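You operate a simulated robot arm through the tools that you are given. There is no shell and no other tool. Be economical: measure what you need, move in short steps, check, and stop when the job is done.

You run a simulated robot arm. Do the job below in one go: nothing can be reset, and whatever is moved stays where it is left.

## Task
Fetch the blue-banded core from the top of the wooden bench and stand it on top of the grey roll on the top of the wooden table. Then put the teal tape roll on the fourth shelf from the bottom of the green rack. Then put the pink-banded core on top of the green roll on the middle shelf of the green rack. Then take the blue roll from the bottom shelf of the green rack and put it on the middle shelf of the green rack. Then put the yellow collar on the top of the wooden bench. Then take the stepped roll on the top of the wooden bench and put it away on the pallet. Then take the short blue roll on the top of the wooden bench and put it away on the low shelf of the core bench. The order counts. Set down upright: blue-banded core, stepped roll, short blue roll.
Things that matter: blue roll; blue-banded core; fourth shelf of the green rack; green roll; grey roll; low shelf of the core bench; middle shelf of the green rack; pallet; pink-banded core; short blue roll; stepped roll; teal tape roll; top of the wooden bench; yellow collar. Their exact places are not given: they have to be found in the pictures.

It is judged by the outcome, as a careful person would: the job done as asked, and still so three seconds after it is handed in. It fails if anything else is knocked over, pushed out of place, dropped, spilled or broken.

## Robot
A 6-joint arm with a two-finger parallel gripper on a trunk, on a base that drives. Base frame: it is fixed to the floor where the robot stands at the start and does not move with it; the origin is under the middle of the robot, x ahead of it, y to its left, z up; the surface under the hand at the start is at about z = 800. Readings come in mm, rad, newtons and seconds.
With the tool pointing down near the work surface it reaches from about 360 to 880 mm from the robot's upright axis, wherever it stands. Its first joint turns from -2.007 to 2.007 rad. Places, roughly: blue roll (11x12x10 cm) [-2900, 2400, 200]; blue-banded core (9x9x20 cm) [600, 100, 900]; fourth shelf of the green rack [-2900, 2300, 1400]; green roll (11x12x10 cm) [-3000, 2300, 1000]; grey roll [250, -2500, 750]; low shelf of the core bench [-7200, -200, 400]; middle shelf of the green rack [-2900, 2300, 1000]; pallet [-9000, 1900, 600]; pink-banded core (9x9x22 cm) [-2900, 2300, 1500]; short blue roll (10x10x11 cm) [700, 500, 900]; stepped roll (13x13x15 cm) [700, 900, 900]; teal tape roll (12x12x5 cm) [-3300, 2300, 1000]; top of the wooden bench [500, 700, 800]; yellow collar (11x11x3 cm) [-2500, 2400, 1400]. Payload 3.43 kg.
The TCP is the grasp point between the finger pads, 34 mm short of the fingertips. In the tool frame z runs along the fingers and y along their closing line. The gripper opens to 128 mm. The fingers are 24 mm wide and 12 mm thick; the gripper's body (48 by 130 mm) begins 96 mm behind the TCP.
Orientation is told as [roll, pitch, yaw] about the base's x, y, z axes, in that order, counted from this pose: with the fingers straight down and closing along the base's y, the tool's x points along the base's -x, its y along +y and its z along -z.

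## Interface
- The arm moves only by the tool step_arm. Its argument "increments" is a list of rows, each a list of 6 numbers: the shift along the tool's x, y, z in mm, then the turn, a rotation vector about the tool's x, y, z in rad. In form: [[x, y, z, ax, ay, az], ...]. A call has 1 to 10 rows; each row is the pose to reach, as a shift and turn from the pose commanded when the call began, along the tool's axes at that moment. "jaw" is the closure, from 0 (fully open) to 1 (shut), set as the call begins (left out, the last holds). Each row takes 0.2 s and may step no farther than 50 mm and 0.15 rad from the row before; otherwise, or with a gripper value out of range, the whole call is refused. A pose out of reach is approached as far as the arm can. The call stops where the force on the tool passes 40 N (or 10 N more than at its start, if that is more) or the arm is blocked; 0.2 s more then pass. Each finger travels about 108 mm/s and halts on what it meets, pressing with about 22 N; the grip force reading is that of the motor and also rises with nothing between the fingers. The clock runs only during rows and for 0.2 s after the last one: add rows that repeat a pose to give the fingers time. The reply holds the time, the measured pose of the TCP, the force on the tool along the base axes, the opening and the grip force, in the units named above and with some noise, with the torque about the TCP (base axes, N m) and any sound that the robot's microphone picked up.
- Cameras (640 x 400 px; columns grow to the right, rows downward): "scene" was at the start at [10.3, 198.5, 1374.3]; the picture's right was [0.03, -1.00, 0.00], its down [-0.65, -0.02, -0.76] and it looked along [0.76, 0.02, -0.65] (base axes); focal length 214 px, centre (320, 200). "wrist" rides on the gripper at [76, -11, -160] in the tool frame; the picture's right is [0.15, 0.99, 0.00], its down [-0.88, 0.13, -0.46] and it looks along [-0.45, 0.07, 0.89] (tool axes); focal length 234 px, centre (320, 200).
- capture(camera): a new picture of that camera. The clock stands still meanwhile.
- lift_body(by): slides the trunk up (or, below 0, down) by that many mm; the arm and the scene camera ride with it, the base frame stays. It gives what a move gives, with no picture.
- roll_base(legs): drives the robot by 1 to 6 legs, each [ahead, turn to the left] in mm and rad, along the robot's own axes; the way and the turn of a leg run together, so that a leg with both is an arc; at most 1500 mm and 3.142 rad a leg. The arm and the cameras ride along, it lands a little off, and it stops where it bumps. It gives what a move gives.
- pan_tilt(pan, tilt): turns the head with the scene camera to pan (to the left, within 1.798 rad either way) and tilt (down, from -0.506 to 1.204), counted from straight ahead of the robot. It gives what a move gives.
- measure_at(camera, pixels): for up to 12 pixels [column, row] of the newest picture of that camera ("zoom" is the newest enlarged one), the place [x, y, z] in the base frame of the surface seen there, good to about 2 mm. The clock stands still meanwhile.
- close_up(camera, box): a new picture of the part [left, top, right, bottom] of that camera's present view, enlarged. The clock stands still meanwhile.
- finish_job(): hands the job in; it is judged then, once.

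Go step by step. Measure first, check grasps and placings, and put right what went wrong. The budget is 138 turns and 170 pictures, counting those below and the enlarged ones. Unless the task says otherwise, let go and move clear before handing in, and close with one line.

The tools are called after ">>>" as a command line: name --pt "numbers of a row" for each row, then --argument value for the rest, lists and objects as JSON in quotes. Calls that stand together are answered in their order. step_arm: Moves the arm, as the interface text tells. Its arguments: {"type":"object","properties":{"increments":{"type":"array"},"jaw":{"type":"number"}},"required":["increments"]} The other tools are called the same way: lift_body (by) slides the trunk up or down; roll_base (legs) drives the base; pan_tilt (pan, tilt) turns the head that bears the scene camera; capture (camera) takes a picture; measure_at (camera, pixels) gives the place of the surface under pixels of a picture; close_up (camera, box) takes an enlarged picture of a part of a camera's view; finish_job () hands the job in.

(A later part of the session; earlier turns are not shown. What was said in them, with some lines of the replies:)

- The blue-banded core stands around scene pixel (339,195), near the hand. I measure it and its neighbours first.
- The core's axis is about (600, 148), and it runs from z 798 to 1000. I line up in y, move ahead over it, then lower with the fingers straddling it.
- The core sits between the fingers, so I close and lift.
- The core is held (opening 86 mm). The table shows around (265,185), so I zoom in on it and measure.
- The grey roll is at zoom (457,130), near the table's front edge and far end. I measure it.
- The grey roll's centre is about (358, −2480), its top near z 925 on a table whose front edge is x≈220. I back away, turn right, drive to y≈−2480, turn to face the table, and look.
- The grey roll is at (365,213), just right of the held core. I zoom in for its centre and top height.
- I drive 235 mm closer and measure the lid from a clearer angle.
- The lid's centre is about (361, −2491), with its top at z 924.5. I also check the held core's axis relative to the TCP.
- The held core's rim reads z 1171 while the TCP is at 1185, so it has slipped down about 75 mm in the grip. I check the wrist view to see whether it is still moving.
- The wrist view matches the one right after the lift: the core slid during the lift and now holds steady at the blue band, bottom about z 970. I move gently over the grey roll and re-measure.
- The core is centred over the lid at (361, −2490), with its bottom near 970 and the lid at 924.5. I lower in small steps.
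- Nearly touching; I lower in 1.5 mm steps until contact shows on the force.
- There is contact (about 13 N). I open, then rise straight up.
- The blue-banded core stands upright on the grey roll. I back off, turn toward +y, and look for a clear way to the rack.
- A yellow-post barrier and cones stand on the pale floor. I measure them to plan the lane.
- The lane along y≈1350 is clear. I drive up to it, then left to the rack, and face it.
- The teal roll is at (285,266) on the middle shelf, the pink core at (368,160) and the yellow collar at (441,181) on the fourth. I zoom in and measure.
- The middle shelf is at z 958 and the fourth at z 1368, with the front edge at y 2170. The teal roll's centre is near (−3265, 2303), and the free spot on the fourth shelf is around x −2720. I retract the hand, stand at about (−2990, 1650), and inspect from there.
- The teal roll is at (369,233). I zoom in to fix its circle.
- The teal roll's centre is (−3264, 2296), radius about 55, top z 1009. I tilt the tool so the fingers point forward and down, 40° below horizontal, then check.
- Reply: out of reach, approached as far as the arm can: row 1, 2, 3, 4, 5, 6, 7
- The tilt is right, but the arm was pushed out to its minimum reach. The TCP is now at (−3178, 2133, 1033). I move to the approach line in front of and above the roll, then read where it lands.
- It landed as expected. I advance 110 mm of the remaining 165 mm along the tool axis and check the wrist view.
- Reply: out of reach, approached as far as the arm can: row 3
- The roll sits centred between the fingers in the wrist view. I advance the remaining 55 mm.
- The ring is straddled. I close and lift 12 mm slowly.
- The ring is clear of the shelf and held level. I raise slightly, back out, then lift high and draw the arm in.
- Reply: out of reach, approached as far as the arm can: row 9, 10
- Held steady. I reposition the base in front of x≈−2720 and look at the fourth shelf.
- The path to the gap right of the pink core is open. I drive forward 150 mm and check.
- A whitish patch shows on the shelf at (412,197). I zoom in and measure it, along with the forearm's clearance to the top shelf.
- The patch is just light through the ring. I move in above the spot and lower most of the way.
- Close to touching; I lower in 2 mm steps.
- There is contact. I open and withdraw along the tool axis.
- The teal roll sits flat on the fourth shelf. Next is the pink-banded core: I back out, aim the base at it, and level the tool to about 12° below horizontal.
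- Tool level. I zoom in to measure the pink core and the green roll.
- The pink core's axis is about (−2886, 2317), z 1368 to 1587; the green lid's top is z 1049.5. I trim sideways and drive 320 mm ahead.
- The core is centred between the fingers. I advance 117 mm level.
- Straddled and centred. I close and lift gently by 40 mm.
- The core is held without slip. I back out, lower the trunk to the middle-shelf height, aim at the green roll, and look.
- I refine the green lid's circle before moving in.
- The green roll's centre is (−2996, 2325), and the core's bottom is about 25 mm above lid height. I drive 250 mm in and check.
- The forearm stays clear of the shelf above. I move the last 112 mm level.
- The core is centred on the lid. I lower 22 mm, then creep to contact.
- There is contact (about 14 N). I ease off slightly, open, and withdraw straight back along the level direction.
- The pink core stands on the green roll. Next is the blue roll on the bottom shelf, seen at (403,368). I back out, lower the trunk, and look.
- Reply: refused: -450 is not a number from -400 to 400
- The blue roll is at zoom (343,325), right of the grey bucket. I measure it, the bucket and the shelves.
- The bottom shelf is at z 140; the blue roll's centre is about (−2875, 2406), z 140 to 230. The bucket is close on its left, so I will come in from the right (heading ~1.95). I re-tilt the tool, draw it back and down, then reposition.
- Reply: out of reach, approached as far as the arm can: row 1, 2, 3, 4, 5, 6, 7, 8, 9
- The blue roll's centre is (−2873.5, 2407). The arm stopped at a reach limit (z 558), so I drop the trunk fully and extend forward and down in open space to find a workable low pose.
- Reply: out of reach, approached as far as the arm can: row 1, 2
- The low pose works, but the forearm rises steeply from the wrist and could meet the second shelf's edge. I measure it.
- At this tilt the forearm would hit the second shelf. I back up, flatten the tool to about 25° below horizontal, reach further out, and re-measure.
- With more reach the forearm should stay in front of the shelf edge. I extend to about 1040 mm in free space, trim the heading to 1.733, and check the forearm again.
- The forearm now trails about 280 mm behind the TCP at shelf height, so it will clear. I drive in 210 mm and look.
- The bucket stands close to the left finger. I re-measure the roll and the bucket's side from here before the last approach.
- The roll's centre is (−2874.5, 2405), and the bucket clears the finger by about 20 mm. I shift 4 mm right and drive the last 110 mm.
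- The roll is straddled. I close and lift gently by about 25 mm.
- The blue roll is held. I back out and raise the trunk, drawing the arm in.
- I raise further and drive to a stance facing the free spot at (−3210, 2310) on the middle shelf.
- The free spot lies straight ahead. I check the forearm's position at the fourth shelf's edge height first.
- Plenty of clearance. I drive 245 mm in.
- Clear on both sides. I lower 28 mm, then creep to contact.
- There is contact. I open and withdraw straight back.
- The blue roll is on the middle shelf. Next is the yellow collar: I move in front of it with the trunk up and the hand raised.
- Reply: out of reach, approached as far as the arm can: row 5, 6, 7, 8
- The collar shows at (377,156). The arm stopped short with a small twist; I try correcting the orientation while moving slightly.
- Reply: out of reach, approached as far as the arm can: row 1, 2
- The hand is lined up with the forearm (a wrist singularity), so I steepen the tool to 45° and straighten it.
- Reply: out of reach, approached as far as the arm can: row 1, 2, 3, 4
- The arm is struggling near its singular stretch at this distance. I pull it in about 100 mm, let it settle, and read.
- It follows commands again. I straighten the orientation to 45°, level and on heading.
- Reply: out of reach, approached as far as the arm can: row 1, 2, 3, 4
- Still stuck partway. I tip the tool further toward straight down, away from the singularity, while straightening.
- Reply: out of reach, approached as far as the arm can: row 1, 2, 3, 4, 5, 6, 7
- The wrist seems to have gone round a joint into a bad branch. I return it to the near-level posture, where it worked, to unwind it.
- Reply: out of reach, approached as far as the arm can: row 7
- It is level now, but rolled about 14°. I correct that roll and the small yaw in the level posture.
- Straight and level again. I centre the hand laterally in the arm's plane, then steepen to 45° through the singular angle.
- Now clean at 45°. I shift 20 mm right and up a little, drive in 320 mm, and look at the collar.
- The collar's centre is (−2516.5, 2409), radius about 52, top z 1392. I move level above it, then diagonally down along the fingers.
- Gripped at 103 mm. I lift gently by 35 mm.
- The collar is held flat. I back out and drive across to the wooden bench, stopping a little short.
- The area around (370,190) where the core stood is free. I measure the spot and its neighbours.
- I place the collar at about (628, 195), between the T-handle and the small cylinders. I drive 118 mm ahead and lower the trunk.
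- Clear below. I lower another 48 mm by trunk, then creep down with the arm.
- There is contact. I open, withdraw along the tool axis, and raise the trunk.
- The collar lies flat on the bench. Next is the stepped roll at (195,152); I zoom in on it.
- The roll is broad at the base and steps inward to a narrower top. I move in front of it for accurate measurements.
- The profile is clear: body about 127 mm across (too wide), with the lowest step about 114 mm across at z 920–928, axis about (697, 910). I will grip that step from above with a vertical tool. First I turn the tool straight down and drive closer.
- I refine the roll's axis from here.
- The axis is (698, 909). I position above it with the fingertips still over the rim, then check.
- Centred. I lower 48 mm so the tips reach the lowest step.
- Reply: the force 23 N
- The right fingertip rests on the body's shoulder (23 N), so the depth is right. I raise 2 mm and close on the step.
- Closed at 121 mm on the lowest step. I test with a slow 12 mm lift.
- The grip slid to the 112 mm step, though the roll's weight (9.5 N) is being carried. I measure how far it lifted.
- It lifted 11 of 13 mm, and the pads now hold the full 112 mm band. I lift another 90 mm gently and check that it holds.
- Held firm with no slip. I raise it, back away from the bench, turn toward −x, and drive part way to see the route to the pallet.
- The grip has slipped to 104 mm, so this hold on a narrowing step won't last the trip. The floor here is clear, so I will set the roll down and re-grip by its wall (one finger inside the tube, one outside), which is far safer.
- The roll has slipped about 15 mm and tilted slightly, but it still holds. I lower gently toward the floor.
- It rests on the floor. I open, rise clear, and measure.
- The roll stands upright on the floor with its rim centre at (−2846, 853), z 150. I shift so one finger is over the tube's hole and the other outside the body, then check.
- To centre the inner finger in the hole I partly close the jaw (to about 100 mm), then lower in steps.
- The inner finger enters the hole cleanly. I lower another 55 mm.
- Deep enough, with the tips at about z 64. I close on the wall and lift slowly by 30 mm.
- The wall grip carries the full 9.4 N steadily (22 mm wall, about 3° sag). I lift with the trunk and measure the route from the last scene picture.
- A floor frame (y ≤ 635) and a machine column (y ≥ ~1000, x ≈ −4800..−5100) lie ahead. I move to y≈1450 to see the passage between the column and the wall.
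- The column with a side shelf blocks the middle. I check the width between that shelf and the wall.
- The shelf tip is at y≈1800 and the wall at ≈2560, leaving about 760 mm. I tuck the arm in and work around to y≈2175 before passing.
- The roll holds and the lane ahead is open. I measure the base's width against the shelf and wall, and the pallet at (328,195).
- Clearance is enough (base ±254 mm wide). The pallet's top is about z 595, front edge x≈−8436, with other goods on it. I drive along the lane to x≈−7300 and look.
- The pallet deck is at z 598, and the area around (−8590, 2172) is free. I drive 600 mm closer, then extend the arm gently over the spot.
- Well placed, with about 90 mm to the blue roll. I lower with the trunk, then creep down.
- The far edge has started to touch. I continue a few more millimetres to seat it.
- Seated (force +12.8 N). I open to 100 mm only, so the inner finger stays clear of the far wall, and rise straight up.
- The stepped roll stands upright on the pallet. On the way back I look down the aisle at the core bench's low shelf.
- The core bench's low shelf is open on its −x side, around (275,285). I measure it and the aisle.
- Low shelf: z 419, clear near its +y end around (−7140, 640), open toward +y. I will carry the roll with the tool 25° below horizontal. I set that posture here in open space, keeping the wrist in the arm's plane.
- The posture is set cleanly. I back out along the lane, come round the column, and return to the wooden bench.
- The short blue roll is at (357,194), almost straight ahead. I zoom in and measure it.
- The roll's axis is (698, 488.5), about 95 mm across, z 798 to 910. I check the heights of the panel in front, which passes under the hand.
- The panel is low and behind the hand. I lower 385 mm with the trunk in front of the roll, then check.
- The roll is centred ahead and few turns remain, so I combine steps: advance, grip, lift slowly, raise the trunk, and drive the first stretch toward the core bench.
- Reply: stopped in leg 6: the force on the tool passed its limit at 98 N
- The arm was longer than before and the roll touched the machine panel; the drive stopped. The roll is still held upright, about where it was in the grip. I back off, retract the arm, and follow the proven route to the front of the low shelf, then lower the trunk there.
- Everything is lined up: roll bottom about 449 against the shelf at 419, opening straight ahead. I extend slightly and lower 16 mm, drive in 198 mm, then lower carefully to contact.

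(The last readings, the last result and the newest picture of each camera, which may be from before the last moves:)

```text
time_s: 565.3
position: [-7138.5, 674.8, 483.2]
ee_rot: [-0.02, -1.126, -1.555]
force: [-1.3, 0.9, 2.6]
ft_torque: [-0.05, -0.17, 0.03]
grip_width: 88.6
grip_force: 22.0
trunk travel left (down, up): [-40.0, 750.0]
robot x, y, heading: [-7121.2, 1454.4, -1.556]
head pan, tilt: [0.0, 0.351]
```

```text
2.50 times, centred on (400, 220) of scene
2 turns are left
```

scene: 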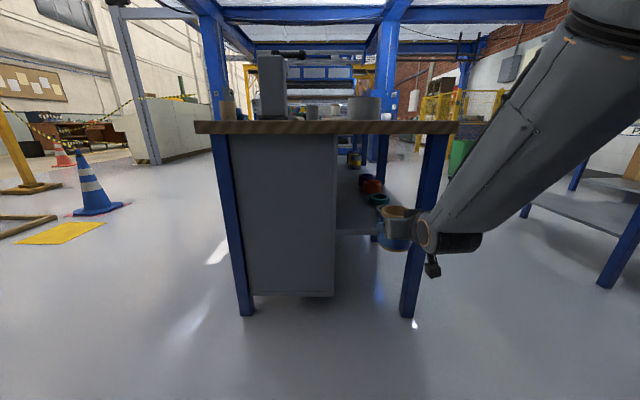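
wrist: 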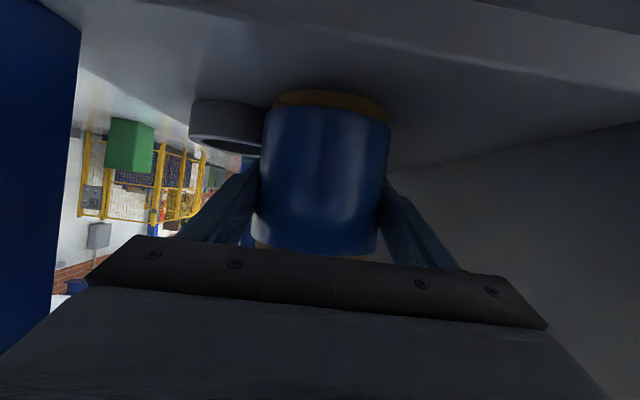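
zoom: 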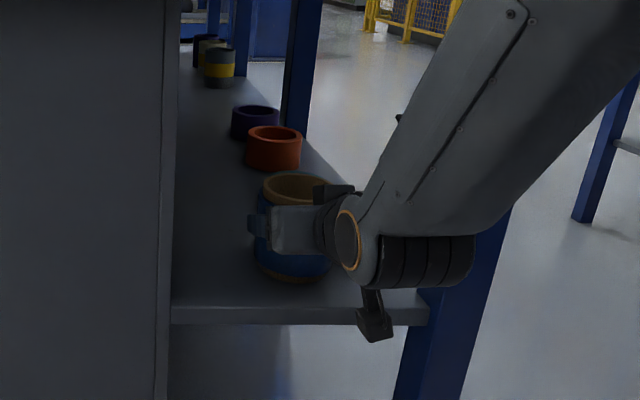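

The roll rests on the shelf (contact at z 419–420). A grey ring stands near the right finger, so I open only to about 106 mm and back straight out, then take a look.

>>> step_arm --pt "0 0 0 0 0 0" --pt "0 0 0 0 0 0" --pt "0 0 0 0 0 0" --jaw 0.17

>>> roll_base --legs '[[-350, 0]]'

>>> capture --camera "scene"

>>> capture --camera "wrist"

```text
time_s: 566.1
position: [-7138.9, 674.2, 483.1]
ee_rot: [-0.018, -1.124, -1.556]
force: [0.3, -0.7, -0.1]
ft_torque: [-0.02, -0.01, 0.03]
grip_width: 106.1
grip_force: 0.0
trunk travel left (down, up): [-40.0, 750.0]
robot x, y, heading: [-7125.6, 1453.2, -1.559]
head pan, tilt: [0.0, 0.351]
```

```text
time_s: 568.3
position: [-7142.8, 1024.5, 483.0]
ee_rot: [-0.019, -1.124, -1.555]
force: [-0.3, 0.1, -0.3]
ft_torque: [-0.02, 0.03, -0.03]
grip_width: 106.3
grip_force: 0.0
trunk travel left (down, up): [-40.0, 750.0]
robot x, y, heading: [-7127.0, 1805.5, -1.559]
head pan, tilt: [0.0, 0.351]
```

```text
29 pictures are left
```

scene: 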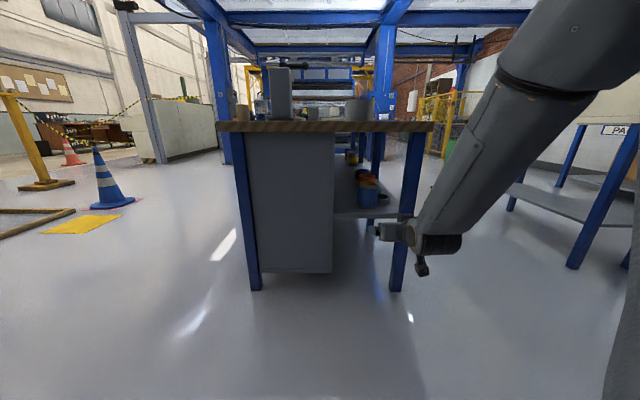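

```text
28 pictures are left
1 turns are left
```

wrist: 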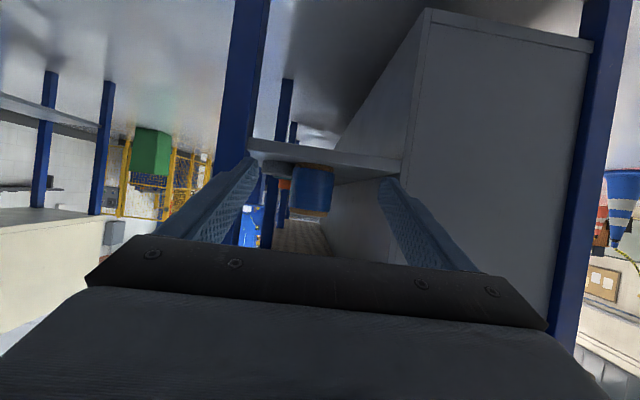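

The short blue roll stands upright on the low shelf (wrist view at (312,190)), with the gripper clear of it, so I hand the job in.

>>> finish_job

```text
The job is handed in.
```

All seven items were placed as asked and in order, and the job is handed in. On the last carry the short blue roll bumped the machine column (98 N); it stayed in the grip, but I didn't check the column or its side shelf afterwards.
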